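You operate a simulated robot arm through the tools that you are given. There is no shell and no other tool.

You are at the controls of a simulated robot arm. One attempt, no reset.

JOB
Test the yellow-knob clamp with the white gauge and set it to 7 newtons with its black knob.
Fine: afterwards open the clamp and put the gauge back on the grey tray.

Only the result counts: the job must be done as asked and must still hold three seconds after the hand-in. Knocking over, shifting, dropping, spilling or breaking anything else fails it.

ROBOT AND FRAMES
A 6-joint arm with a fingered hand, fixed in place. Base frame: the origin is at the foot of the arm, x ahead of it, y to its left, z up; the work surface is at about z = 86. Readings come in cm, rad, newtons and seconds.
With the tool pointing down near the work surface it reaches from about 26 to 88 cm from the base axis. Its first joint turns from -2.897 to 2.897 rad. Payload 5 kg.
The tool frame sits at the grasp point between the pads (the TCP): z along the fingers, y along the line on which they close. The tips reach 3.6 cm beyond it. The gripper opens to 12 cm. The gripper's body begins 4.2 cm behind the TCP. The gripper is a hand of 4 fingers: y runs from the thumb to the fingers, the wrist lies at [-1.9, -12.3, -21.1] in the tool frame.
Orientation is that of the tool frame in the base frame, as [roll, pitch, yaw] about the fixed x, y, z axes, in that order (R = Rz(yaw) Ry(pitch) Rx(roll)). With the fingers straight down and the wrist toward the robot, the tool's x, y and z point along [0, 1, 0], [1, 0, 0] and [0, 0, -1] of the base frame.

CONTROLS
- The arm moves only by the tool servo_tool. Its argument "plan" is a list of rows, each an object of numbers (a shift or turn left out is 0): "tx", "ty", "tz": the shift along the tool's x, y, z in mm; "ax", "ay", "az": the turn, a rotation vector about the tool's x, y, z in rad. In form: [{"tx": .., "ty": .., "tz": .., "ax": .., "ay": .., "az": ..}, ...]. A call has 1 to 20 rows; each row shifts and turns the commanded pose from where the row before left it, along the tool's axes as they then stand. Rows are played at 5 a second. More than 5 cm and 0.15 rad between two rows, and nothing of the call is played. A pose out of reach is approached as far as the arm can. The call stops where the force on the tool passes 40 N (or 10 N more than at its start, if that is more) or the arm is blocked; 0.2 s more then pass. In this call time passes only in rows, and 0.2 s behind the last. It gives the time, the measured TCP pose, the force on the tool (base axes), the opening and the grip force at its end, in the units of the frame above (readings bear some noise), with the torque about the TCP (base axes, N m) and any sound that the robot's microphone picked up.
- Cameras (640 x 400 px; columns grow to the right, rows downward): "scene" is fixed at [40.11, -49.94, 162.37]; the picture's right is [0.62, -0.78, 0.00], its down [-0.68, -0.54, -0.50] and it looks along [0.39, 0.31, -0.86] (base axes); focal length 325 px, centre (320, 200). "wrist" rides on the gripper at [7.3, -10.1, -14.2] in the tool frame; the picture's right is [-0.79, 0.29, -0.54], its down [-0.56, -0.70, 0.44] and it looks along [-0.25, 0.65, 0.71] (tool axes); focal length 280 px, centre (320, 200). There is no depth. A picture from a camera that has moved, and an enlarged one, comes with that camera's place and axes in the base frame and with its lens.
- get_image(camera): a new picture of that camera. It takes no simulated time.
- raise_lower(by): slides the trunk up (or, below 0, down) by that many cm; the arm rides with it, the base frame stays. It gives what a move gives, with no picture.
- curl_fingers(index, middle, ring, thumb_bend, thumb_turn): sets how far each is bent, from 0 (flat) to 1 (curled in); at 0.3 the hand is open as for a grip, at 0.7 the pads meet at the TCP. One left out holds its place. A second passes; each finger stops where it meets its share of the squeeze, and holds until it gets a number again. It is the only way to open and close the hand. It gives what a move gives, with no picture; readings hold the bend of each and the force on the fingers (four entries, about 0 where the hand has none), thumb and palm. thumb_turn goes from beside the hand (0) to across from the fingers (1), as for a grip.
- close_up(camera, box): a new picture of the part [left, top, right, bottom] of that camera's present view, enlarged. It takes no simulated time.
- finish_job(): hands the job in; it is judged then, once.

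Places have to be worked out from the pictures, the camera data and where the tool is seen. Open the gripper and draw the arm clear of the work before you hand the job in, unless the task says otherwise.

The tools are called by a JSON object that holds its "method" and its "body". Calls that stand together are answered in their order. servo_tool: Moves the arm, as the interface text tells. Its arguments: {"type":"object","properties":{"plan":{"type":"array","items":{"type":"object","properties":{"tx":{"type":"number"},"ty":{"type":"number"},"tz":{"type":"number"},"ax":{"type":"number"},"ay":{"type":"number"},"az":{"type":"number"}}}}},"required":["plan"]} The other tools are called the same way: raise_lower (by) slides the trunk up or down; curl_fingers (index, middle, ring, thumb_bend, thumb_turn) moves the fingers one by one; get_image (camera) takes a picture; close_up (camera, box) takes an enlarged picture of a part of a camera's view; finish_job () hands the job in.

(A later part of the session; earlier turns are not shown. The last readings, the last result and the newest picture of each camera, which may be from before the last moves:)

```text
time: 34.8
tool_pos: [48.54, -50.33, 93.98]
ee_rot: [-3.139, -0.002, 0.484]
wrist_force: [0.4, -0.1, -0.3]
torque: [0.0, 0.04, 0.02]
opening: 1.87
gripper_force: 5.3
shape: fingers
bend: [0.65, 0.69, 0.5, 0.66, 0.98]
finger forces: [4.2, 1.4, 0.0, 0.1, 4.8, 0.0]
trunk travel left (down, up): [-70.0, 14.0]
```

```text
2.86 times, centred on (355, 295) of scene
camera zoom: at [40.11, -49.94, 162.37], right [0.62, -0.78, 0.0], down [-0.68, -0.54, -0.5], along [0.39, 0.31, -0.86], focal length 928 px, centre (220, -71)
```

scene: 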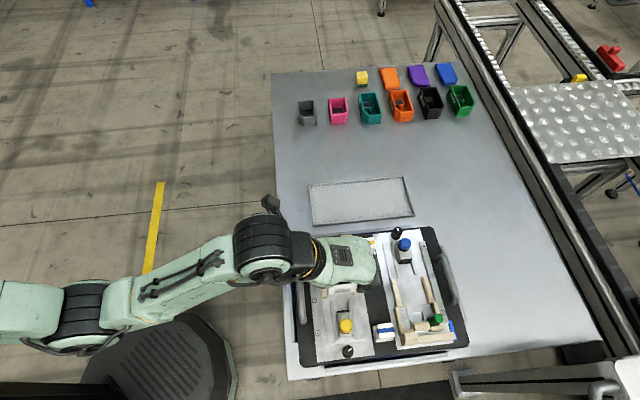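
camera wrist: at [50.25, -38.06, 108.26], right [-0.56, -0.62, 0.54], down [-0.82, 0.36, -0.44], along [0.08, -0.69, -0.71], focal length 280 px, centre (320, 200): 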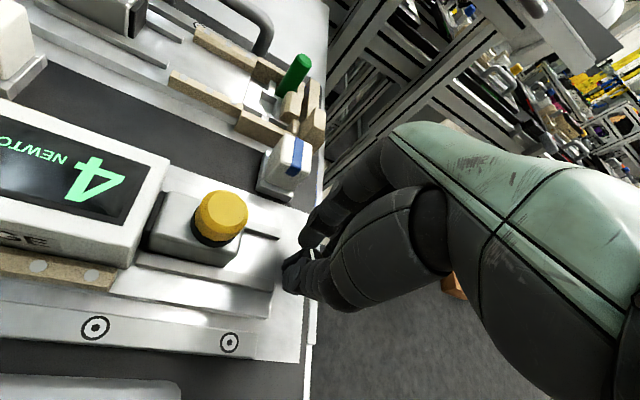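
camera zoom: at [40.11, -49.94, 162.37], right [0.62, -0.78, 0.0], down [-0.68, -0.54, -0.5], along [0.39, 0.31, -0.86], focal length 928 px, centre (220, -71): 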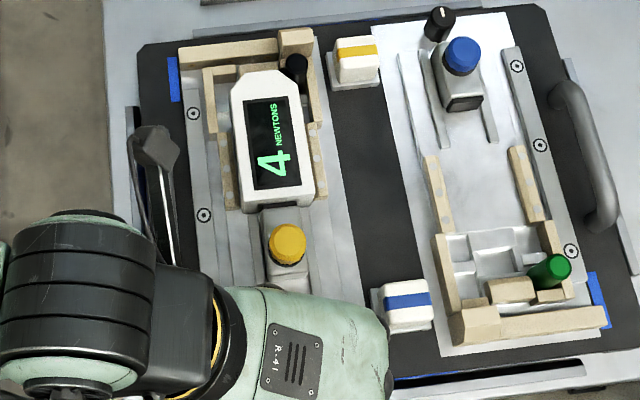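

Still 4 N after 0.3 rad clockwise, with low torque. I'll turn further in the same direction.

{"method": "servo_tool", "body": {"plan": [{"az": 0.1}, {"az": 0.1}, {"az": 0.1}, {"az": 0.1}]}}

{"method": "close_up", "body": {"camera": "scene", "box": [310, 225, 400, 365]}}

{"method": "get_image", "body": {"camera": "wrist"}}

```text
time: 35.8
tool_pos: [48.57, -50.43, 94.0]
ee_rot: [-3.141, -0.001, 0.085]
wrist_force: [0.0, 1.5, -0.9]
torque: [0.03, 0.03, 0.03]
opening: 1.88
gripper_force: 4.8
shape: fingers
bend: [0.65, 0.69, 0.5, 0.66, 0.98]
finger forces: [3.6, 1.4, 0.1, 0.0, 5.1, 0.0]
trunk travel left (down, up): [-70.0, 14.0]
```

```text
2.86 times, centred on (355, 295) of scene
camera zoom: at [40.11, -49.94, 162.37], right [0.62, -0.78, 0.0], down [-0.68, -0.54, -0.5], along [0.39, 0.31, -0.86], focal length 928 px, centre (220, -71)
```

zoom: 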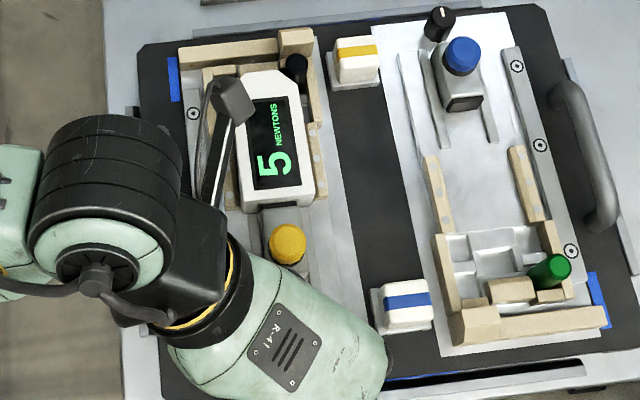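

```text
taken
camera wrist: at [54.93, -39.73, 108.3], right [-0.76, -0.36, 0.54], down [-0.62, 0.65, -0.44], along [-0.2, -0.67, -0.71], focal length 280 px, centre (320, 200)
```

wrist: 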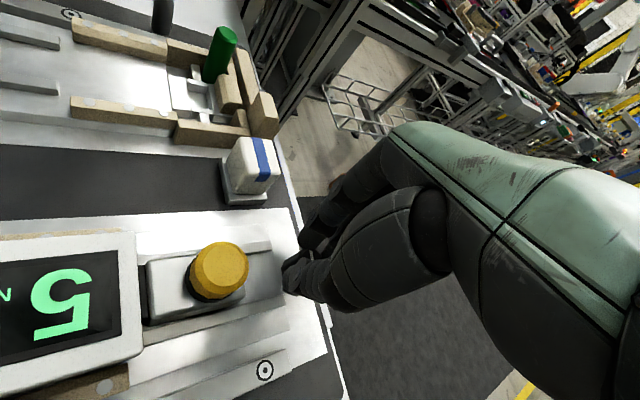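

Reading rose to 5 N: clockwise increases. Continuing clockwise in moderate steps.

{"method": "servo_tool", "body": {"plan": [{"az": 0.1}, {"az": 0.1}, {"az": 0.1}]}}

{"method": "close_up", "body": {"camera": "scene", "box": [310, 225, 400, 365]}}

```text
time: 36.6
tool_pos: [48.51, -50.5, 93.9]
ee_rot: [-3.141, 0.0, -0.214]
wrist_force: [-0.4, 0.1, 1.3]
torque: [-0.01, 0.05, 0.03]
opening: 1.89
gripper_force: 5.0
shape: fingers
bend: [0.66, 0.69, 0.5, 0.66, 0.98]
finger forces: [4.0, 1.7, 0.0, 0.0, 4.5, 0.0]
trunk travel left (down, up): [-70.0, 14.0]
```

```text
2.86 times, centred on (355, 295) of scene
camera zoom: at [40.11, -49.94, 162.37], right [0.62, -0.78, 0.0], down [-0.68, -0.54, -0.5], along [0.39, 0.31, -0.86], focal length 928 px, centre (220, -71)
```

zoom: 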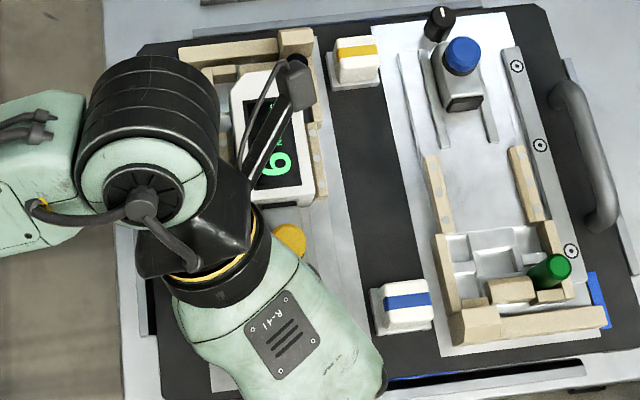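

{"method": "close_up", "body": {"camera": "scene", "box": [340, 240, 370, 280]}}

{"method": "get_image", "body": {"camera": "wrist"}}

```text
10.00 times, centred on (355, 260) of scene
camera zoom: at [40.11, -49.94, 162.37], right [0.62, -0.78, 0.0], down [-0.68, -0.54, -0.5], along [0.39, 0.31, -0.86], focal length 3248 px, centre (-30, -400)
```

zoom: 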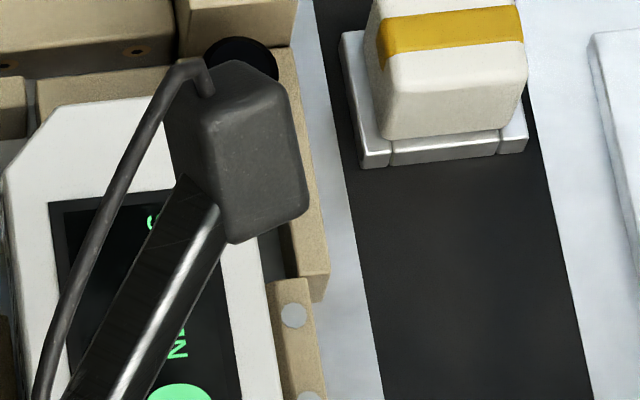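

```text
taken
camera wrist: at [57.8, -42.07, 108.31], right [-0.83, -0.11, 0.54], down [-0.4, 0.8, -0.44], along [-0.39, -0.58, -0.71], focal length 280 px, centre (320, 200)
```

wrist: 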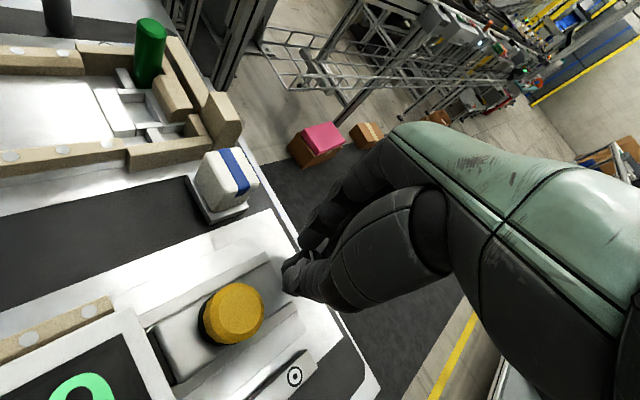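

{"method": "close_up", "body": {"camera": "scene", "box": [335, 262, 375, 302]}}

```text
10.00 times, centred on (355, 282) of scene
camera zoom: at [40.11, -49.94, 162.37], right [0.62, -0.78, 0.0], down [-0.68, -0.54, -0.5], along [0.39, 0.31, -0.86], focal length 3248 px, centre (-30, -620)
```

zoom: 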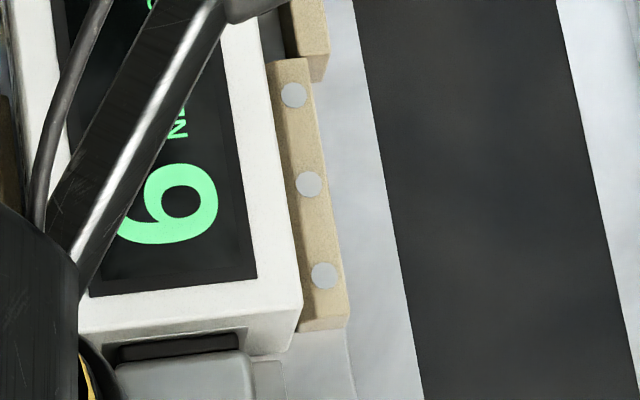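

It reads 6. Continuing with smaller steps.

{"method": "servo_tool", "body": {"plan": [{"az": 0.075}, {"az": 0.075}]}}

{"method": "close_up", "body": {"camera": "scene", "box": [335, 262, 375, 302]}}

{"method": "get_image", "body": {"camera": "scene"}}

```text
time: 37.2
tool_pos: [48.56, -50.48, 94.05]
ee_rot: [-3.14, 0.0, -0.364]
wrist_force: [-0.6, 1.4, -0.5]
torque: [0.04, 0.04, 0.01]
opening: 1.9
gripper_force: 5.5
shape: fingers
bend: [0.66, 0.69, 0.5, 0.66, 0.98]
finger forces: [3.7, 1.8, 0.0, 0.0, 5.1, 0.0]
trunk travel left (down, up): [-70.0, 14.0]
```

```text
10.00 times, centred on (355, 282) of scene
camera zoom: at [40.11, -49.94, 162.37], right [0.62, -0.78, 0.0], down [-0.68, -0.54, -0.5], along [0.39, 0.31, -0.86], focal length 3248 px, centre (-30, -620)
```

zoom: 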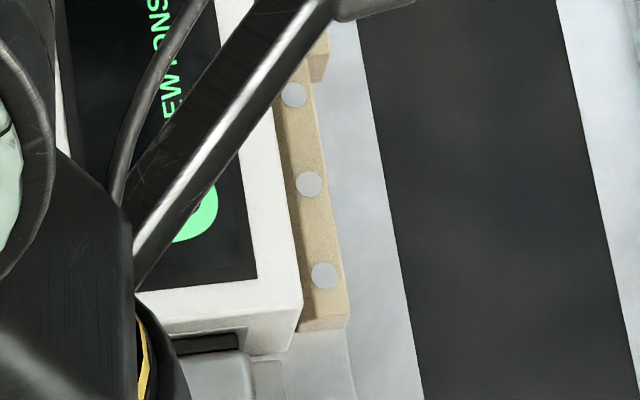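

```text
taken
```

scene: 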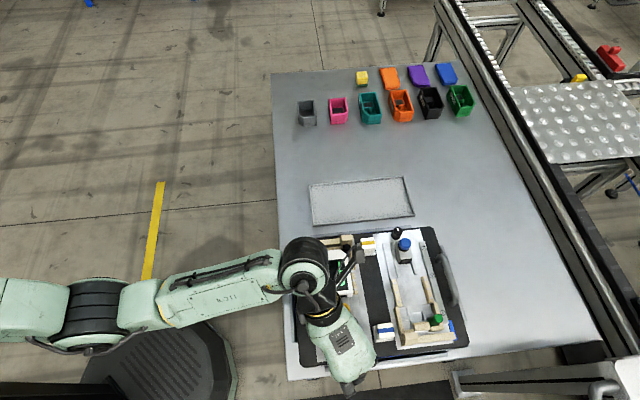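

The arm now hides the digit. I'll release the dial, rotate the hand back, and read the gauge unobstructed.

{"method": "curl_fingers", "body": {"index": 0.56, "middle": 0.56, "ring": 0.5, "thumb_bend": 0.55}}

{"method": "servo_tool", "body": {"plan": [{"az": -0.115}, {"az": -0.115}, {"az": -0.115}, {"az": -0.115}, {"az": -0.115}, {"az": -0.115}, {"az": -0.115}, {"az": -0.115}, {"az": -0.115}, {"az": -0.115}]}}

{"method": "close_up", "body": {"camera": "scene", "box": [310, 225, 400, 365]}}

{"method": "get_image", "body": {"camera": "wrist"}}

```text
time: 38.2
tool_pos: [48.57, -50.41, 93.96]
ee_rot: [3.14, 0.0, -0.364]
wrist_force: [0.1, -0.9, -0.3]
torque: [-0.02, 0.02, -0.04]
opening: 4.71
gripper_force: 0.0
shape: fingers
bend: [0.56, 0.56, 0.5, 0.55, 0.98]
finger forces: [0.1, 0.1, 0.0, 0.0, 0.1, 0.0]
trunk travel left (down, up): [-70.0, 14.0]
```

```text
time: 40.4
tool_pos: [48.52, -50.52, 94.16]
ee_rot: [3.141, -0.001, 0.789]
wrist_force: [0.0, -0.4, 0.0]
torque: [-0.02, -0.01, 0.01]
opening: 4.71
gripper_force: 0.1
shape: fingers
bend: [0.56, 0.56, 0.5, 0.55, 0.98]
finger forces: [0.0, 0.0, 0.1, 0.1, 0.0, 0.0]
trunk travel left (down, up): [-70.0, 14.0]
```

```text
2.86 times, centred on (355, 295) of scene
camera zoom: at [40.11, -49.94, 162.37], right [0.62, -0.78, 0.0], down [-0.68, -0.54, -0.5], along [0.39, 0.31, -0.86], focal length 928 px, centre (220, -71)
```

zoom: 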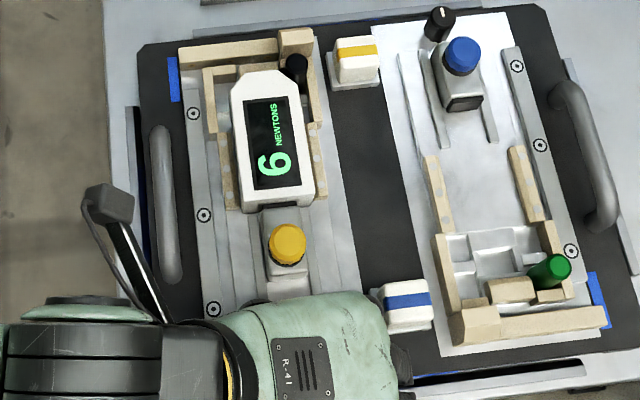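

```text
taken
camera wrist: at [46.53, -38.14, 108.35], right [-0.35, -0.76, 0.54], down [-0.89, 0.1, -0.44], along [0.29, -0.64, -0.71], focal length 280 px, centre (320, 200)
```

wrist: 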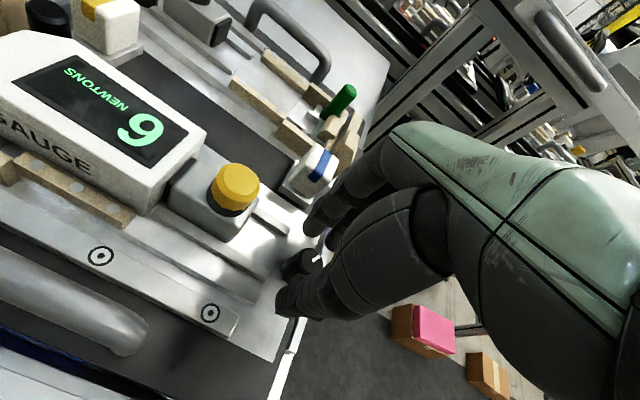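

Clear reading: 6 N. I'll regrip the dial and continue clockwise in small steps, reading after each.

{"method": "curl_fingers", "body": {"index": 0.7, "middle": 0.7, "thumb_bend": 0.7}}

{"method": "servo_tool", "body": {"plan": [{"az": 0.075}, {"az": 0.075}]}}

{"method": "close_up", "body": {"camera": "scene", "box": [335, 250, 375, 300]}}

```text
time: 41.4
tool_pos: [48.66, -50.49, 94.04]
ee_rot: [-3.141, 0.001, 0.786]
wrist_force: [1.1, -1.2, 0.5]
torque: [-0.02, -0.03, -0.02]
opening: 1.88
gripper_force: 5.0
shape: fingers
bend: [0.66, 0.69, 0.5, 0.66, 0.97]
finger forces: [4.3, 1.2, 0.0, 0.0, 4.3, 0.2]
trunk travel left (down, up): [-70.0, 14.0]
```

```text
time: 42.0
tool_pos: [48.59, -50.47, 94.14]
ee_rot: [-3.141, 0.0, 0.633]
wrist_force: [0.9, -0.6, 0.2]
torque: [-0.02, -0.03, 0.04]
opening: 1.87
gripper_force: 5.7
shape: fingers
bend: [0.66, 0.69, 0.5, 0.66, 0.97]
finger forces: [4.6, 1.5, 0.1, 0.0, 4.5, 0.0]
trunk travel left (down, up): [-70.0, 14.0]
```

```text
8.00 times, centred on (355, 275) of scene
camera zoom: at [40.11, -49.94, 162.37], right [0.62, -0.78, 0.0], down [-0.68, -0.54, -0.5], along [0.39, 0.31, -0.86], focal length 2598 px, centre (40, -400)
```

zoom: 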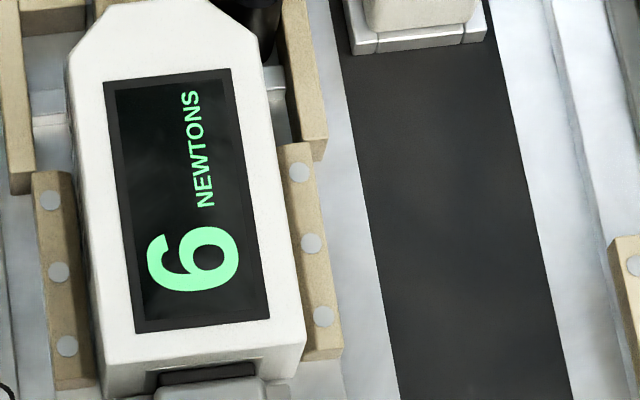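

Still 6 at about 1.3 rad total. Next small step.

{"method": "servo_tool", "body": {"plan": [{"az": 0.05}, {"az": 0.05}]}}

{"method": "close_up", "body": {"camera": "scene", "box": [335, 250, 375, 300]}}

```text
time: 42.6
tool_pos: [48.56, -50.51, 93.99]
ee_rot: [-3.141, -0.001, 0.536]
wrist_force: [0.2, -0.5, 0.3]
torque: [-0.01, -0.05, 0.0]
opening: 1.88
gripper_force: 5.4
shape: fingers
bend: [0.66, 0.69, 0.5, 0.66, 0.97]
finger forces: [4.6, 1.4, 0.0, 0.1, 4.6, 0.0]
trunk travel left (down, up): [-70.0, 14.0]
```

```text
8.00 times, centred on (355, 275) of scene
camera zoom: at [40.11, -49.94, 162.37], right [0.62, -0.78, 0.0], down [-0.68, -0.54, -0.5], along [0.39, 0.31, -0.86], focal length 2598 px, centre (40, -400)
```

zoom: 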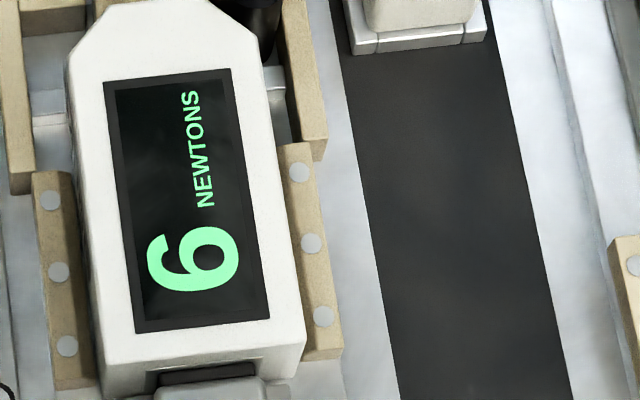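

Still 6 at about 1.4 rad. Another small step.

{"method": "servo_tool", "body": {"plan": [{"az": 0.05}, {"az": 0.05}]}}

{"method": "close_up", "body": {"camera": "scene", "box": [335, 250, 375, 300]}}

```text
time: 43.2
tool_pos: [48.64, -50.4, 94.03]
ee_rot: [-3.141, 0.0, 0.438]
wrist_force: [1.1, -1.0, 0.1]
torque: [-0.01, -0.03, 0.07]
opening: 1.86
gripper_force: 5.4
shape: fingers
bend: [0.66, 0.69, 0.5, 0.66, 0.97]
finger forces: [4.7, 1.4, 0.0, 0.0, 4.6, 0.1]
trunk travel left (down, up): [-70.0, 14.0]
```

```text
8.00 times, centred on (355, 275) of scene
camera zoom: at [40.11, -49.94, 162.37], right [0.62, -0.78, 0.0], down [-0.68, -0.54, -0.5], along [0.39, 0.31, -0.86], focal length 2598 px, centre (40, -400)
```

zoom: 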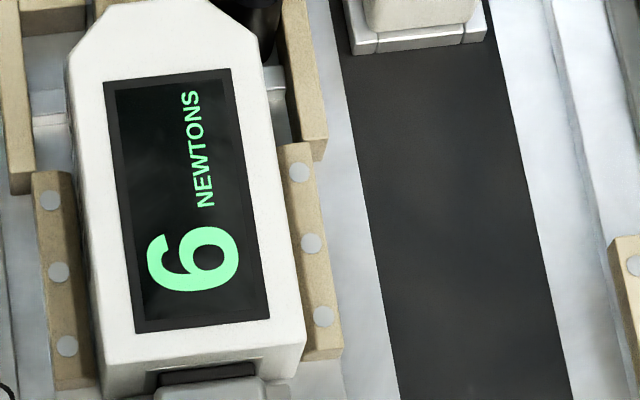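

{"method": "servo_tool", "body": {"plan": [{"az": 0.05}]}}

{"method": "close_up", "body": {"camera": "scene", "box": [335, 250, 375, 300]}}

```text
time: 43.6
tool_pos: [48.7, -50.49, 93.97]
ee_rot: [-3.141, 0.0, 0.388]
wrist_force: [0.8, -1.5, 0.1]
torque: [-0.03, 0.0, 0.03]
opening: 1.84
gripper_force: 5.2
shape: fingers
bend: [0.66, 0.69, 0.5, 0.66, 0.97]
finger forces: [4.6, 1.8, 0.1, 0.0, 4.4, 0.0]
trunk travel left (down, up): [-70.0, 14.0]
```

```text
8.00 times, centred on (355, 275) of scene
camera zoom: at [40.11, -49.94, 162.37], right [0.62, -0.78, 0.0], down [-0.68, -0.54, -0.5], along [0.39, 0.31, -0.86], focal length 2598 px, centre (40, -400)
```

zoom: 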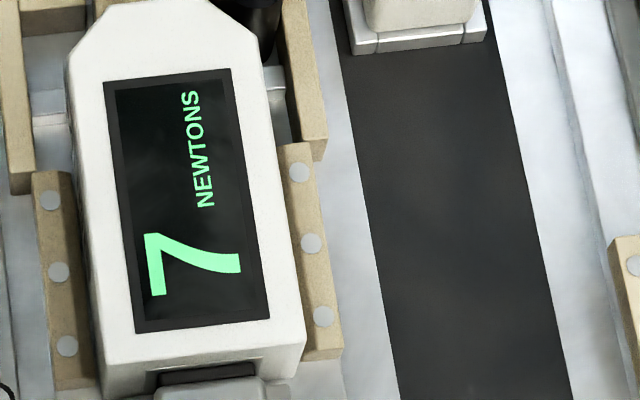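

The reading just switched to 7 (transition near 1.53 rad; about 0.57 rad per newton). I'll turn about 0.22 rad further to sit in the middle of the 7 N band.

{"method": "servo_tool", "body": {"plan": [{"az": 0.075}, {"az": 0.075}, {"az": 0.075}]}}

{"method": "close_up", "body": {"camera": "scene", "box": [335, 250, 375, 300]}}

```text
time: 44.4
tool_pos: [48.62, -50.45, 93.99]
ee_rot: [-3.141, 0.0, 0.16]
wrist_force: [0.9, -0.5, 1.7]
torque: [-0.02, 0.02, 0.01]
opening: 1.85
gripper_force: 6.1
shape: fingers
bend: [0.66, 0.69, 0.5, 0.66, 0.98]
finger forces: [4.5, 2.0, 0.0, 0.1, 4.8, 0.0]
trunk travel left (down, up): [-70.0, 14.0]
```

```text
8.00 times, centred on (355, 275) of scene
camera zoom: at [40.11, -49.94, 162.37], right [0.62, -0.78, 0.0], down [-0.68, -0.54, -0.5], along [0.39, 0.31, -0.86], focal length 2598 px, centre (40, -400)
```

zoom: 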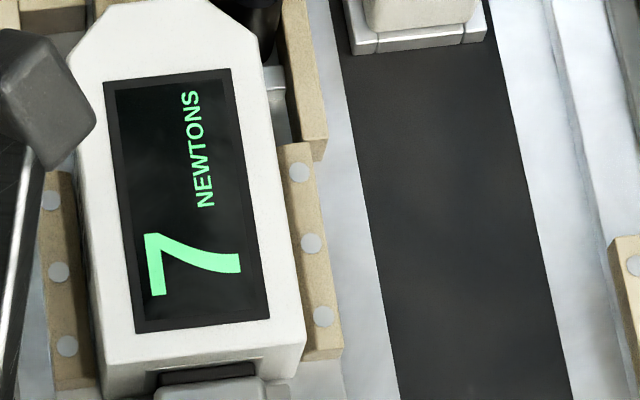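

Still 7 N, mid-band. Releasing the dial, lifting off, and rotating the hand back, then rechecking the reading.

{"method": "curl_fingers", "body": {"index": 0.54, "middle": 0.54, "ring": 0.5, "thumb_bend": 0.53}}

{"method": "servo_tool", "body": {"plan": [{"tz": -20}, {"tz": -30}, {"tz": -30}, {"az": -0.125}, {"az": -0.125}, {"az": -0.125}, {"az": -0.125}, {"az": -0.125}]}}

{"method": "close_up", "body": {"camera": "scene", "box": [310, 225, 400, 365]}}

{"method": "get_image", "body": {"camera": "wrist"}}

```text
time: 45.4
tool_pos: [48.74, -50.5, 93.97]
ee_rot: [3.141, 0.001, 0.162]
wrist_force: [-0.8, 0.5, 0.6]
torque: [0.04, -0.02, -0.03]
opening: 5.29
gripper_force: 0.1
shape: fingers
bend: [0.54, 0.54, 0.5, 0.53, 0.98]
finger forces: [0.0, 0.1, 0.0, 0.1, 0.0, 0.0]
trunk travel left (down, up): [-70.0, 14.0]
```

```text
time: 47.2
tool_pos: [48.5, -50.55, 101.85]
ee_rot: [-3.141, 0.0, 0.788]
wrist_force: [0.6, -0.7, 0.7]
torque: [0.0, -0.02, -0.01]
opening: 5.32
gripper_force: 0.0
shape: fingers
bend: [0.54, 0.54, 0.5, 0.53, 0.98]
finger forces: [0.0, 0.1, 0.1, 0.0, 0.0, 0.0]
trunk travel left (down, up): [-70.0, 14.0]
```

```text
2.86 times, centred on (355, 295) of scene
camera zoom: at [40.11, -49.94, 162.37], right [0.62, -0.78, 0.0], down [-0.68, -0.54, -0.5], along [0.39, 0.31, -0.86], focal length 928 px, centre (220, -71)
```

zoom: 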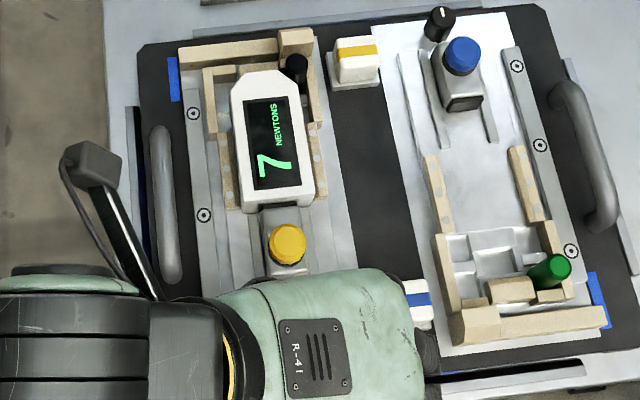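

```text
taken
camera wrist: at [46.46, -38.17, 116.31], right [-0.35, -0.76, 0.54], down [-0.89, 0.1, -0.44], along [0.29, -0.64, -0.71], focal length 280 px, centre (320, 200)
```

wrist: 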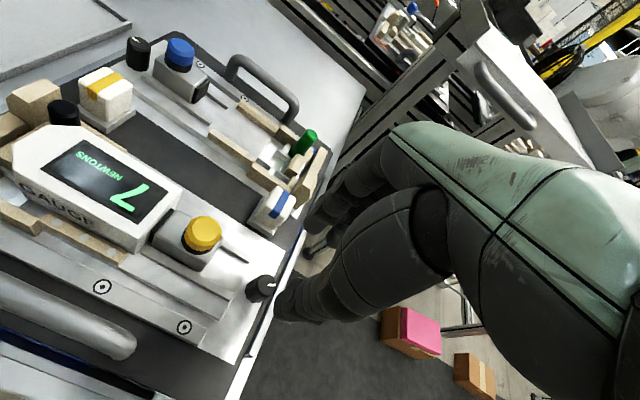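

7 N holds with the hand off. The knob is now at p ≈ 6.2. I'll move over it to reopen the clamp.

{"method": "servo_tool", "body": {"plan": [{"tx": 26}, {"tx": 26}, {"tx": 24.5}]}}

{"method": "close_up", "body": {"camera": "wrist", "box": [190, 200, 330, 340]}}

```text
time: 48.0
tool_pos: [53.98, -45.07, 102.02]
ee_rot: [3.14, 0.001, 0.787]
wrist_force: [0.1, -0.4, -0.1]
torque: [0.01, 0.03, 0.04]
opening: 5.33
gripper_force: 0.1
shape: fingers
bend: [0.54, 0.54, 0.5, 0.53, 0.98]
finger forces: [0.1, 0.0, 0.1, 0.0, 0.0, 0.0]
trunk travel left (down, up): [-70.0, 14.0]
```

```text
2.86 times, centred on (260, 270) of wrist
camera zoom: at [52.01, -32.64, 116.35], right [-0.35, -0.76, 0.54], down [-0.89, 0.1, -0.44], along [0.28, -0.64, -0.71], focal length 801 px, centre (491, 0)
```

zoom: 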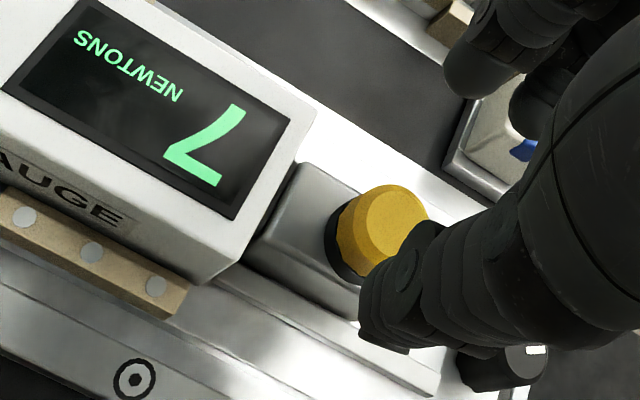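

Knob nearly centred. Descending around it.

{"method": "servo_tool", "body": {"plan": [{"tx": -2, "ty": 0.5, "tz": 20}, {"tz": 20}, {"tz": 15}, {"tz": 10}]}}

{"method": "curl_fingers", "body": {"index": 0.7, "middle": 0.7, "thumb_bend": 0.68}}

{"method": "close_up", "body": {"camera": "wrist", "box": [110, 100, 350, 320]}}

```text
time: 49.0
tool_pos: [53.83, -45.33, 95.48]
ee_rot: [3.142, 0.001, 0.789]
wrist_force: [-0.1, 0.0, 0.2]
torque: [-0.04, 0.01, 0.0]
opening: 5.31
gripper_force: 0.0
shape: fingers
bend: [0.54, 0.54, 0.5, 0.53, 0.98]
finger forces: [0.0, 0.0, 0.0, 0.0, 0.1, 0.0]
trunk travel left (down, up): [-70.0, 14.0]
```

```text
time: 50.0
tool_pos: [53.86, -45.33, 95.53]
ee_rot: [3.138, 0.0, 0.788]
wrist_force: [6.5, -7.1, 2.6]
torque: [-0.29, -0.23, 0.12]
opening: 2.89
gripper_force: 11.0
shape: fingers
bend: [0.63, 0.64, 0.5, 0.63, 0.97]
finger forces: [7.5, 9.0, 0.0, 0.0, 6.8, 0.0]
trunk travel left (down, up): [-70.0, 14.0]
```

```text
1.82 times, centred on (230, 210) of wrist
camera zoom: at [51.85, -33.02, 109.81], right [-0.35, -0.76, 0.54], down [-0.89, 0.1, -0.44], along [0.28, -0.64, -0.71], focal length 510 px, centre (484, 182)
```

zoom: 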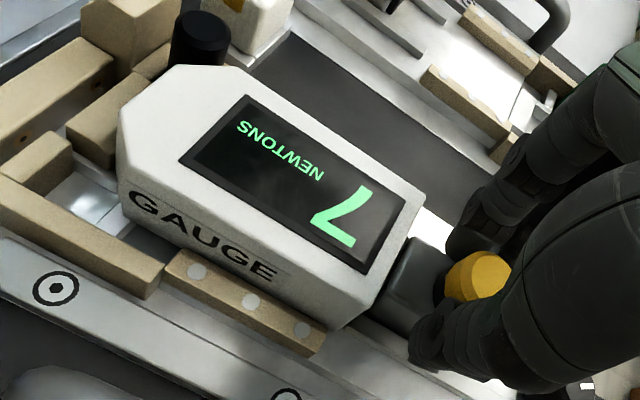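

Knob gripped, gauge still 7. Pulling back a few millimetres to unload, as a re-test before fully opening.

{"method": "servo_tool", "body": {"plan": [{"tx": -2}, {"tx": -2}, {"tx": -2}]}}

{"method": "close_up", "body": {"camera": "wrist", "box": [110, 100, 350, 320]}}

```text
time: 50.8
tool_pos: [53.58, -45.64, 95.5]
ee_rot: [-3.141, -0.001, 0.788]
wrist_force: [13.3, -1.5, 4.1]
torque: [-0.11, -0.39, 0.2]
opening: 2.87
gripper_force: 11.5
shape: fingers
bend: [0.63, 0.64, 0.5, 0.63, 0.97]
finger forces: [7.6, 9.6, 0.0, 0.1, 6.9, 0.0]
trunk travel left (down, up): [-70.0, 14.0]
```

```text
1.82 times, centred on (230, 210) of wrist
camera zoom: at [51.52, -33.34, 109.8], right [-0.35, -0.76, 0.54], down [-0.89, 0.1, -0.44], along [0.29, -0.64, -0.71], focal length 510 px, centre (484, 182)
```

zoom: 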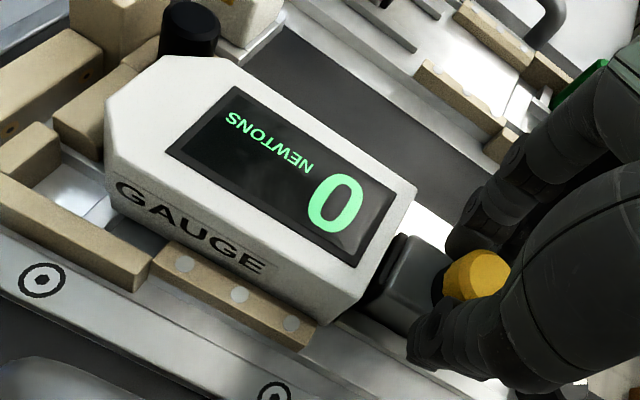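

The gauge drops to 0 and the carriage pulls forward with about 8 N, consistent with the setting plus friction. I'll let it close again once and read the value a second time.

{"method": "servo_tool", "body": {"plan": [{"tx": 2}, {"tx": 2}, {"tx": 1}]}}

{"method": "curl_fingers", "body": {"index": 0.55, "middle": 0.55, "thumb_bend": 0.53}}

{"method": "close_up", "body": {"camera": "wrist", "box": [110, 100, 350, 320]}}

```text
time: 51.6
tool_pos: [53.81, -45.42, 95.42]
ee_rot: [3.141, 0.0, 0.784]
wrist_force: [11.1, -5.6, 7.2]
torque: [-0.21, -0.3, 0.2]
opening: 2.86
gripper_force: 12.5
shape: fingers
bend: [0.63, 0.64, 0.5, 0.63, 0.97]
finger forces: [8.4, 10.2, 0.0, 0.0, 6.8, 0.0]
trunk travel left (down, up): [-70.0, 14.0]
```

```text
time: 52.6
tool_pos: [53.7, -45.23, 95.46]
ee_rot: [3.141, 0.0, 0.788]
wrist_force: [-0.4, 0.1, -0.5]
torque: [0.02, -0.02, 0.01]
opening: 5.17
gripper_force: 0.1
shape: fingers
bend: [0.55, 0.55, 0.5, 0.53, 0.97]
finger forces: [0.0, 0.0, 0.0, 0.0, 0.0, 0.0]
trunk travel left (down, up): [-70.0, 14.0]
```

```text
1.82 times, centred on (230, 210) of wrist
camera zoom: at [51.73, -32.95, 109.77], right [-0.35, -0.76, 0.54], down [-0.89, 0.1, -0.44], along [0.28, -0.64, -0.71], focal length 510 px, centre (484, 182)
```

zoom: 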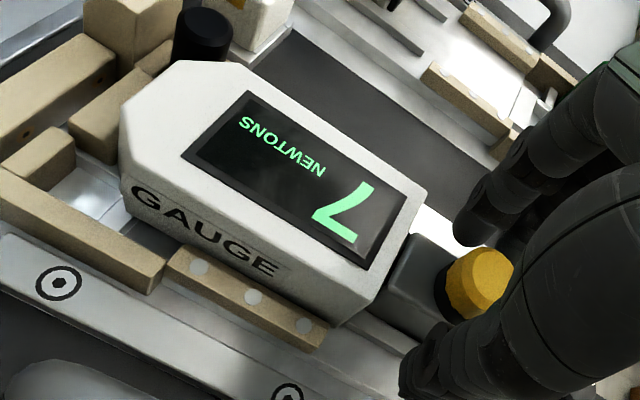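

A repeat closing also gives 7 N. Now regrip the knob and pull the carriage all the way back to open the clamp.

{"method": "curl_fingers", "body": {"index": 0.7, "middle": 0.7, "thumb_bend": 0.7}}

{"method": "servo_tool", "body": {"plan": [{"tx": -3}, {"tx": -4}, {"tx": -4}, {"tx": -4}, {"tx": -4}]}}

{"method": "get_image", "body": {"camera": "wrist"}}

```text
time: 53.6
tool_pos: [53.75, -45.32, 95.46]
ee_rot: [3.142, 0.0, 0.786]
wrist_force: [6.3, -5.5, 1.8]
torque: [-0.19, -0.12, 0.11]
opening: 2.87
gripper_force: 12.9
shape: fingers
bend: [0.63, 0.64, 0.5, 0.63, 0.97]
finger forces: [7.7, 9.1, 0.1, 0.0, 8.6, 0.0]
trunk travel left (down, up): [-70.0, 14.0]
```

```text
time: 54.8
tool_pos: [52.3, -46.95, 95.55]
ee_rot: [-3.141, 0.0, 0.787]
wrist_force: [2.7, -9.3, -0.8]
torque: [-0.33, -0.06, 0.12]
opening: 2.87
gripper_force: 12.5
shape: fingers
bend: [0.62, 0.64, 0.5, 0.63, 0.97]
finger forces: [7.3, 9.2, 0.1, 0.0, 8.3, 0.0]
trunk travel left (down, up): [-70.0, 14.0]
```

```text
taken
camera wrist: at [50.36, -34.51, 109.81], right [-0.35, -0.76, 0.54], down [-0.89, 0.1, -0.44], along [0.28, -0.64, -0.71], focal length 280 px, centre (320, 200)
```

wrist: 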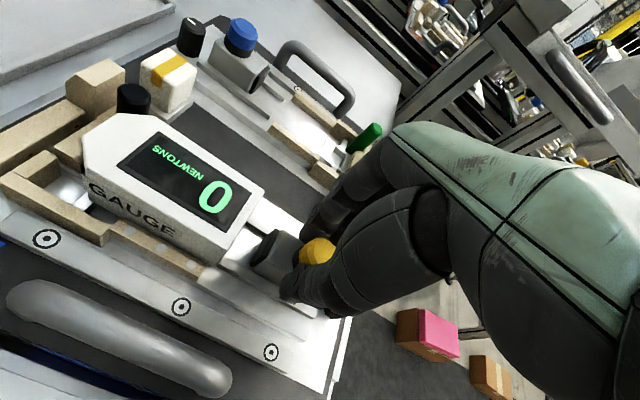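

Past the over-centre point now (force points backward). Pulling the last bit to the rear stop.

{"method": "servo_tool", "body": {"plan": [{"tx": -2}, {"tx": -2}, {"tx": -2}]}}

{"method": "curl_fingers", "body": {"index": 0.53, "middle": 0.53, "thumb_bend": 0.51}}

{"method": "get_image", "body": {"camera": "wrist"}}

```text
time: 55.6
tool_pos: [51.98, -47.15, 95.45]
ee_rot: [-3.139, 0.0, 0.786]
wrist_force: [3.1, -8.3, 0.5]
torque: [-0.28, -0.08, 0.08]
opening: 2.86
gripper_force: 12.1
shape: fingers
bend: [0.62, 0.64, 0.5, 0.63, 0.97]
finger forces: [7.3, 8.9, 0.1, 0.1, 8.5, 0.1]
trunk travel left (down, up): [-70.0, 14.0]
```

```text
time: 56.6
tool_pos: [52.07, -47.07, 95.53]
ee_rot: [-3.141, 0.0, 0.788]
wrist_force: [-0.3, 0.3, -0.7]
torque: [0.03, -0.02, -0.05]
opening: 5.78
gripper_force: 0.0
shape: fingers
bend: [0.53, 0.53, 0.5, 0.51, 0.98]
finger forces: [0.0, 0.0, 0.0, 0.0, 0.0, 0.0]
trunk travel left (down, up): [-70.0, 14.0]
```

```text
taken
camera wrist: at [50.0, -34.74, 109.86], right [-0.35, -0.76, 0.54], down [-0.89, 0.1, -0.44], along [0.28, -0.64, -0.71], focal length 280 px, centre (320, 200)
```

wrist: 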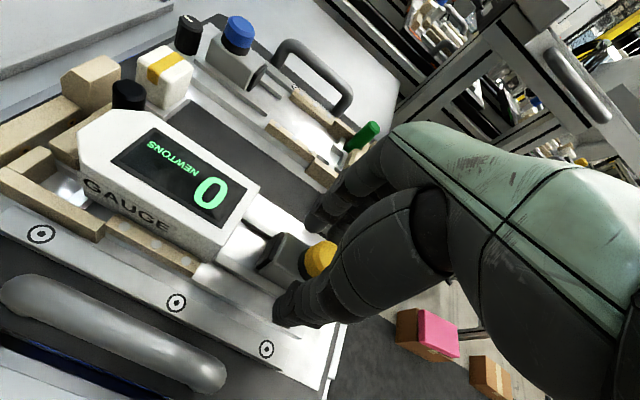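

Clamp released in the open position. Raising and moving aside to check carriage, dial and gauge.

{"method": "servo_tool", "body": {"plan": [{"tz": -25}, {"tz": -35}, {"tz": -40}, {"tx": 20, "ty": -40}, {"tx": 20, "ty": -40}, {"tx": 20, "ty": -40}]}}

{"method": "close_up", "body": {"camera": "scene", "box": [290, 225, 400, 365]}}

{"method": "get_image", "body": {"camera": "wrist"}}

```text
time: 58.0
tool_pos: [47.44, -34.14, 105.65]
ee_rot: [3.138, 0.0, 0.788]
wrist_force: [-0.7, 0.2, 1.3]
torque: [-0.04, -0.01, 0.01]
opening: 5.83
gripper_force: 0.1
shape: fingers
bend: [0.53, 0.53, 0.5, 0.51, 0.98]
finger forces: [0.1, 0.1, 0.0, 0.0, 0.1, 0.0]
trunk travel left (down, up): [-70.0, 14.0]
```

```text
2.86 times, centred on (345, 295) of scene
camera zoom: at [40.11, -49.94, 162.37], right [0.62, -0.78, 0.0], down [-0.68, -0.54, -0.5], along [0.39, 0.31, -0.86], focal length 928 px, centre (249, -71)
```

zoom: 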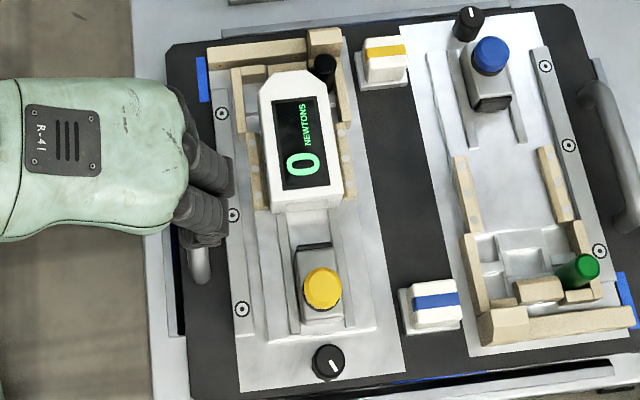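

```text
taken
camera wrist: at [45.36, -21.72, 119.94], right [-0.35, -0.76, 0.54], down [-0.89, 0.1, -0.44], along [0.28, -0.64, -0.71], focal length 280 px, centre (320, 200)
```

wrist: 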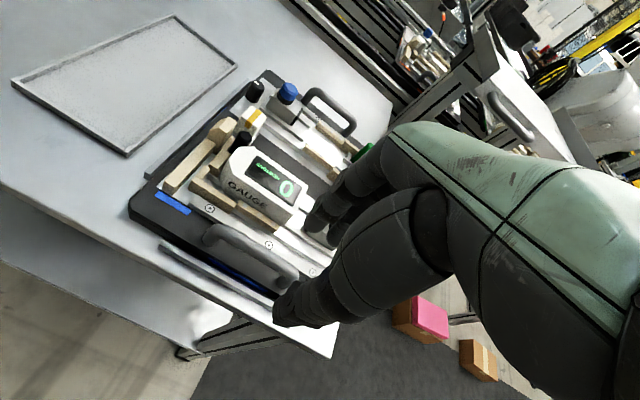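

The carriage is back at its open position and the gauge reads 0 and sits undisturbed. Now I'll open the fingers moderately, turn to the earlier grip yaw and hover over the gauge.

{"method": "curl_fingers", "body": {"index": 0.44, "middle": 0.44, "ring": 0.46, "thumb_bend": 0.43}}

{"method": "servo_tool", "body": {"plan": [{"az": -0.08}, {"tx": 8.85, "ty": 43.1}, {"tx": 8.85, "ty": 43.1}, {"tx": 8.85, "ty": 43.1}]}}

{"method": "close_up", "body": {"camera": "wrist", "box": [150, 130, 350, 350]}}

{"method": "close_up", "body": {"camera": "scene", "box": [335, 275, 385, 325]}}

```text
time: 59.0
tool_pos: [47.47, -34.17, 105.58]
ee_rot: [3.14, 0.0, 0.787]
wrist_force: [-0.7, 0.1, 0.0]
torque: [0.0, 0.03, 0.0]
opening: 8.35
gripper_force: 0.0
shape: fingers
bend: [0.44, 0.44, 0.46, 0.43, 0.98]
finger forces: [0.0, 0.0, 0.0, 0.0, 0.0, 0.0]
trunk travel left (down, up): [-70.0, 14.0]
```

```text
time: 60.0
tool_pos: [59.41, -40.71, 105.35]
ee_rot: [-3.142, -0.001, 0.867]
wrist_force: [1.0, 0.3, 0.6]
torque: [-0.02, 0.04, 0.0]
opening: 8.36
gripper_force: 0.1
shape: fingers
bend: [0.44, 0.44, 0.46, 0.43, 0.98]
finger forces: [0.1, 0.0, 0.0, 0.0, 0.0, 0.0]
trunk travel left (down, up): [-70.0, 14.0]
```

```text
1.82 times, centred on (250, 240) of wrist
camera zoom: at [56.36, -28.61, 119.75], right [-0.29, -0.79, 0.54], down [-0.9, 0.03, -0.44], along [0.33, -0.61, -0.72], focal length 510 px, centre (447, 127)
```

zoom: 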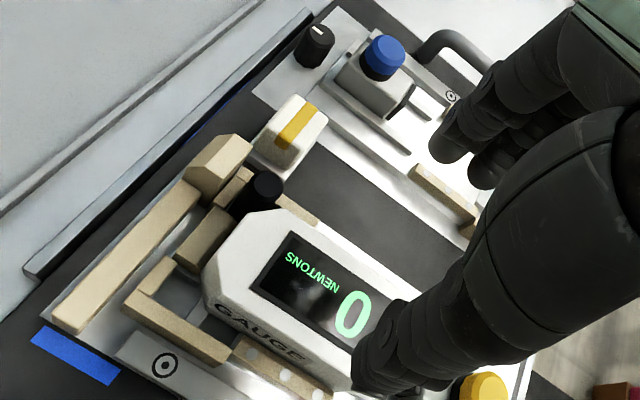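

```text
8.00 times, centred on (360, 300) of scene
camera zoom: at [40.11, -49.94, 162.37], right [0.62, -0.78, 0.0], down [-0.68, -0.54, -0.5], along [0.39, 0.31, -0.86], focal length 2598 px, centre (0, -600)
```

zoom: 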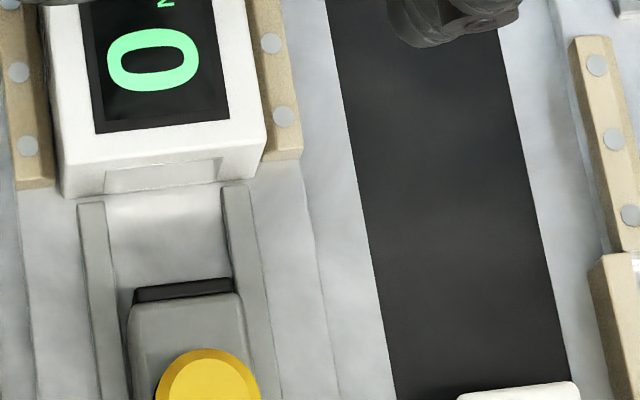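

I'll zoom in to measure where the gauge lies relative to the hand.

{"method": "close_up", "body": {"camera": "wrist", "box": [200, 160, 290, 270]}}

{"method": "close_up", "body": {"camera": "wrist", "box": [250, 170, 350, 270]}}

```text
3.64 times, centred on (245, 215) of wrist
camera zoom: at [56.36, -28.61, 119.75], right [-0.29, -0.79, 0.54], down [-0.9, 0.03, -0.44], along [0.33, -0.61, -0.72], focal length 1020 px, centre (593, 146)
```

zoom: 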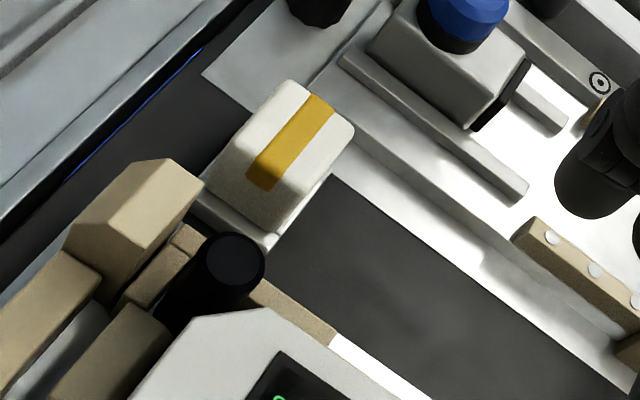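

```text
4.00 times, centred on (300, 220) of wrist
camera zoom: at [56.36, -28.61, 119.75], right [-0.29, -0.79, 0.54], down [-0.9, 0.03, -0.44], along [0.33, -0.61, -0.72], focal length 1122 px, centre (400, 120)
```

zoom: 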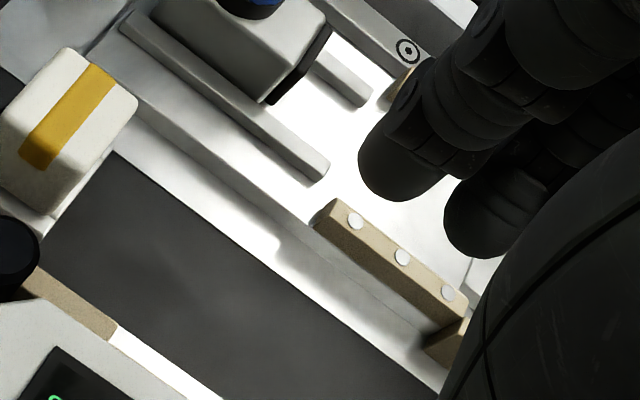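

{"method": "close_up", "body": {"camera": "wrist", "box": [210, 230, 330, 350]}}

```text
3.33 times, centred on (270, 290) of wrist
camera zoom: at [56.36, -28.61, 119.75], right [-0.29, -0.79, 0.54], down [-0.9, 0.03, -0.44], along [0.33, -0.61, -0.72], focal length 935 px, centre (487, -100)
```

zoom: 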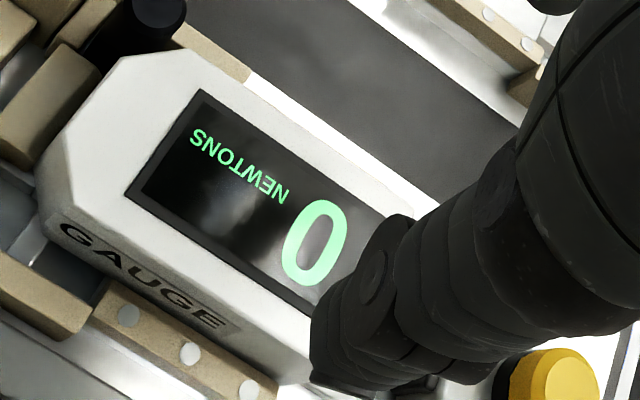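

The gauge lies about 3 mm toward the thumb side of the previous grasp, so I'll shift by that and descend to keep the tips just above the rails.

{"method": "servo_tool", "body": {"plan": [{"ty": -3, "tz": 25}, {"tz": 30}, {"tz": 25}, {"tz": 10}, {"tz": 7}]}}

{"method": "get_image", "body": {"camera": "wrist"}}

{"method": "close_up", "body": {"camera": "scene", "box": [335, 265, 395, 325]}}

```text
time: 61.2
tool_pos: [59.32, -40.55, 95.98]
ee_rot: [3.142, 0.0, 0.867]
wrist_force: [0.5, 0.9, 0.2]
torque: [0.04, 0.04, -0.01]
opening: 8.38
gripper_force: 0.1
shape: fingers
bend: [0.44, 0.44, 0.46, 0.43, 0.98]
finger forces: [0.1, 0.0, 0.0, 0.1, 0.1, 0.0]
trunk travel left (down, up): [-70.0, 14.0]
```

```text
taken
camera wrist: at [56.22, -28.36, 110.2], right [-0.29, -0.79, 0.54], down [-0.9, 0.03, -0.44], along [0.33, -0.61, -0.71], focal length 280 px, centre (320, 200)
```

wrist: 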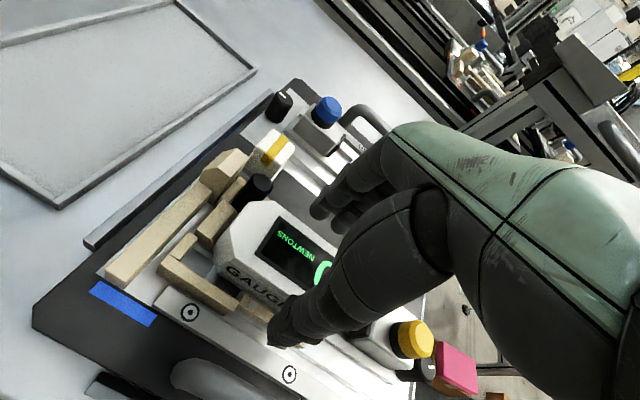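

```text
6.67 times, centred on (365, 295) of scene
camera zoom: at [40.11, -49.94, 162.37], right [0.62, -0.78, 0.0], down [-0.68, -0.54, -0.5], along [0.39, 0.31, -0.86], focal length 2165 px, centre (20, -433)
```

zoom: 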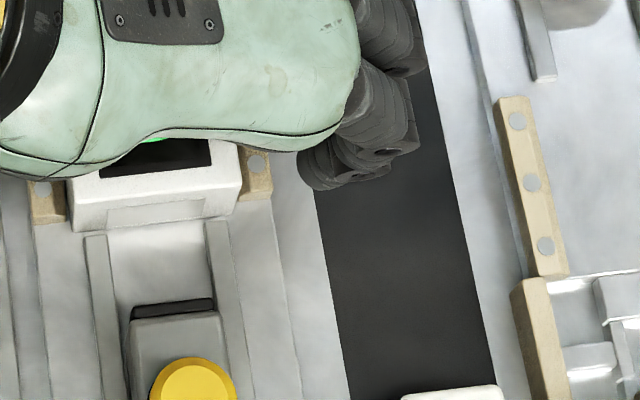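

Fingers straddle the gauge above the rails. Closing the grip.

{"method": "curl_fingers", "body": {"index": 0.61, "middle": 0.61, "ring": 0.61, "thumb_bend": 0.61}}

{"method": "get_image", "body": {"camera": "wrist"}}

{"method": "close_up", "body": {"camera": "scene", "box": [335, 265, 395, 325]}}

```text
time: 62.2
tool_pos: [59.13, -40.48, 96.01]
ee_rot: [-3.141, 0.0, 0.868]
wrist_force: [-1.9, -1.6, 0.6]
torque: [-0.05, 0.02, 0.04]
opening: 5.36
gripper_force: 10.7
shape: fingers
bend: [0.56, 0.58, 0.59, 0.53, 0.97]
finger forces: [4.7, 3.6, 1.7, 0.1, 10.4, 0.1]
trunk travel left (down, up): [-70.0, 14.0]
```

```text
taken
camera wrist: at [56.2, -28.39, 110.23], right [-0.29, -0.79, 0.54], down [-0.9, 0.03, -0.44], along [0.33, -0.61, -0.71], focal length 280 px, centre (320, 200)
```

wrist: 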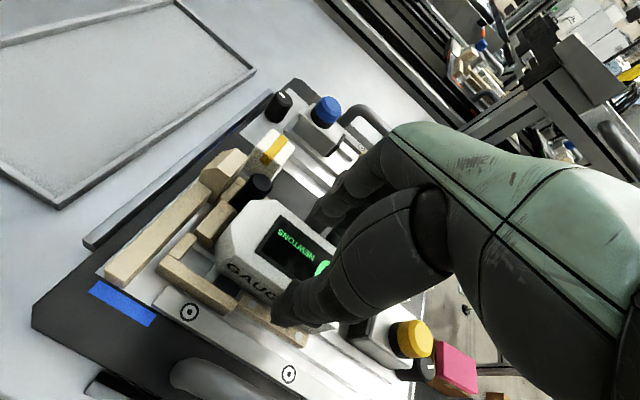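

```text
6.67 times, centred on (365, 295) of scene
camera zoom: at [40.11, -49.94, 162.37], right [0.62, -0.78, 0.0], down [-0.68, -0.54, -0.5], along [0.39, 0.31, -0.86], focal length 2165 px, centre (20, -433)
```

zoom: 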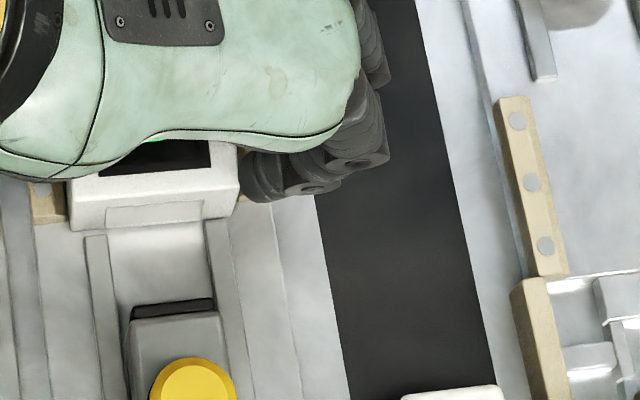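

Firm grip (5.36 cm, 10.7 N). Lifting straight up slowly, then to carrying height.

{"method": "servo_tool", "body": {"plan": [{"tz": -4}, {"tz": -6}, {"tz": -8}, {"tz": -15}, {"tz": -25}, {"tz": -25}]}}

{"method": "close_up", "body": {"camera": "wrist", "box": [190, 150, 370, 350]}}

{"method": "close_up", "body": {"camera": "scene", "box": [310, 225, 400, 365]}}

```text
time: 63.6
tool_pos: [58.94, -40.51, 104.28]
ee_rot: [-3.141, -0.001, 0.868]
wrist_force: [-0.4, 0.4, -1.6]
torque: [-0.02, 0.02, -0.03]
opening: 5.43
gripper_force: 10.1
shape: fingers
bend: [0.56, 0.58, 0.6, 0.53, 0.96]
finger forces: [5.6, 3.4, 1.2, 0.0, 10.3, 0.1]
trunk travel left (down, up): [-70.0, 14.0]
```

```text
2.00 times, centred on (280, 250) of wrist
camera zoom: at [56.03, -28.46, 118.45], right [-0.29, -0.79, 0.54], down [-0.9, 0.03, -0.44], along [0.33, -0.61, -0.71], focal length 561 px, centre (400, 100)
```

zoom: 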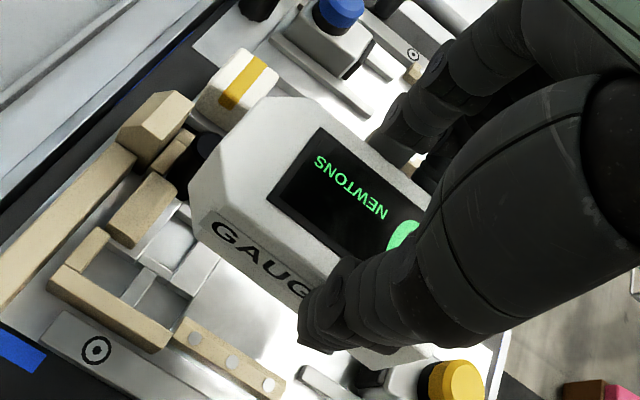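

```text
2.86 times, centred on (355, 295) of scene
camera zoom: at [40.11, -49.94, 162.37], right [0.62, -0.78, 0.0], down [-0.68, -0.54, -0.5], along [0.39, 0.31, -0.86], focal length 928 px, centre (220, -71)
```

zoom: 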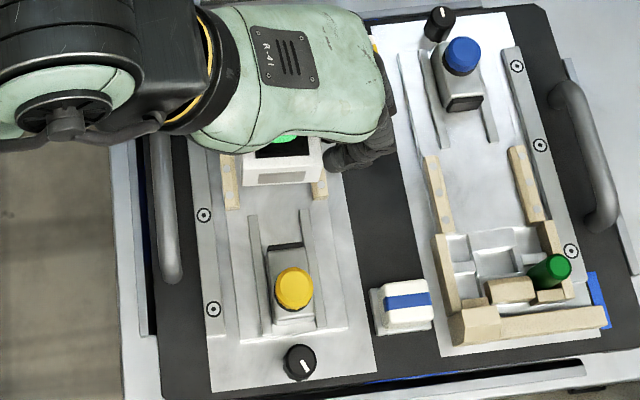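

The gauge is up and clear. I'll measure its exact pose in the hand before going to the tray.

{"method": "close_up", "body": {"camera": "wrist", "box": [240, 170, 330, 260]}}

{"method": "close_up", "body": {"camera": "scene", "box": [330, 260, 380, 300]}}

```text
4.44 times, centred on (285, 215) of wrist
camera zoom: at [56.03, -28.46, 118.45], right [-0.29, -0.79, 0.54], down [-0.9, 0.03, -0.44], along [0.33, -0.61, -0.71], focal length 1246 px, centre (476, 133)
```

zoom: 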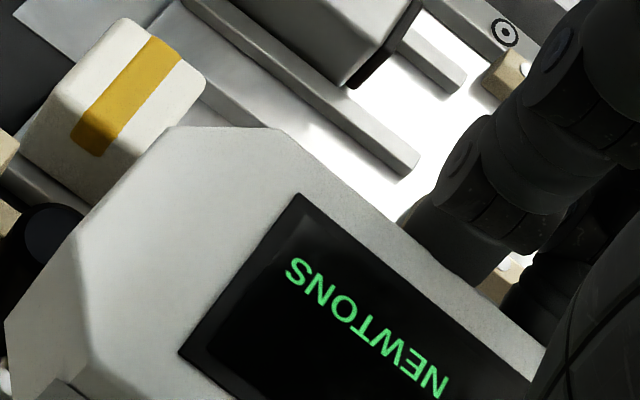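

```text
10.00 times, centred on (355, 280) of scene
camera zoom: at [40.11, -49.94, 162.37], right [0.62, -0.78, 0.0], down [-0.68, -0.54, -0.5], along [0.39, 0.31, -0.86], focal length 3248 px, centre (-30, -600)
```

zoom: 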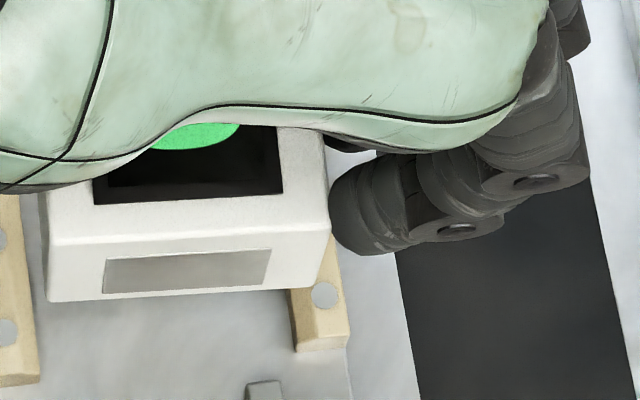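

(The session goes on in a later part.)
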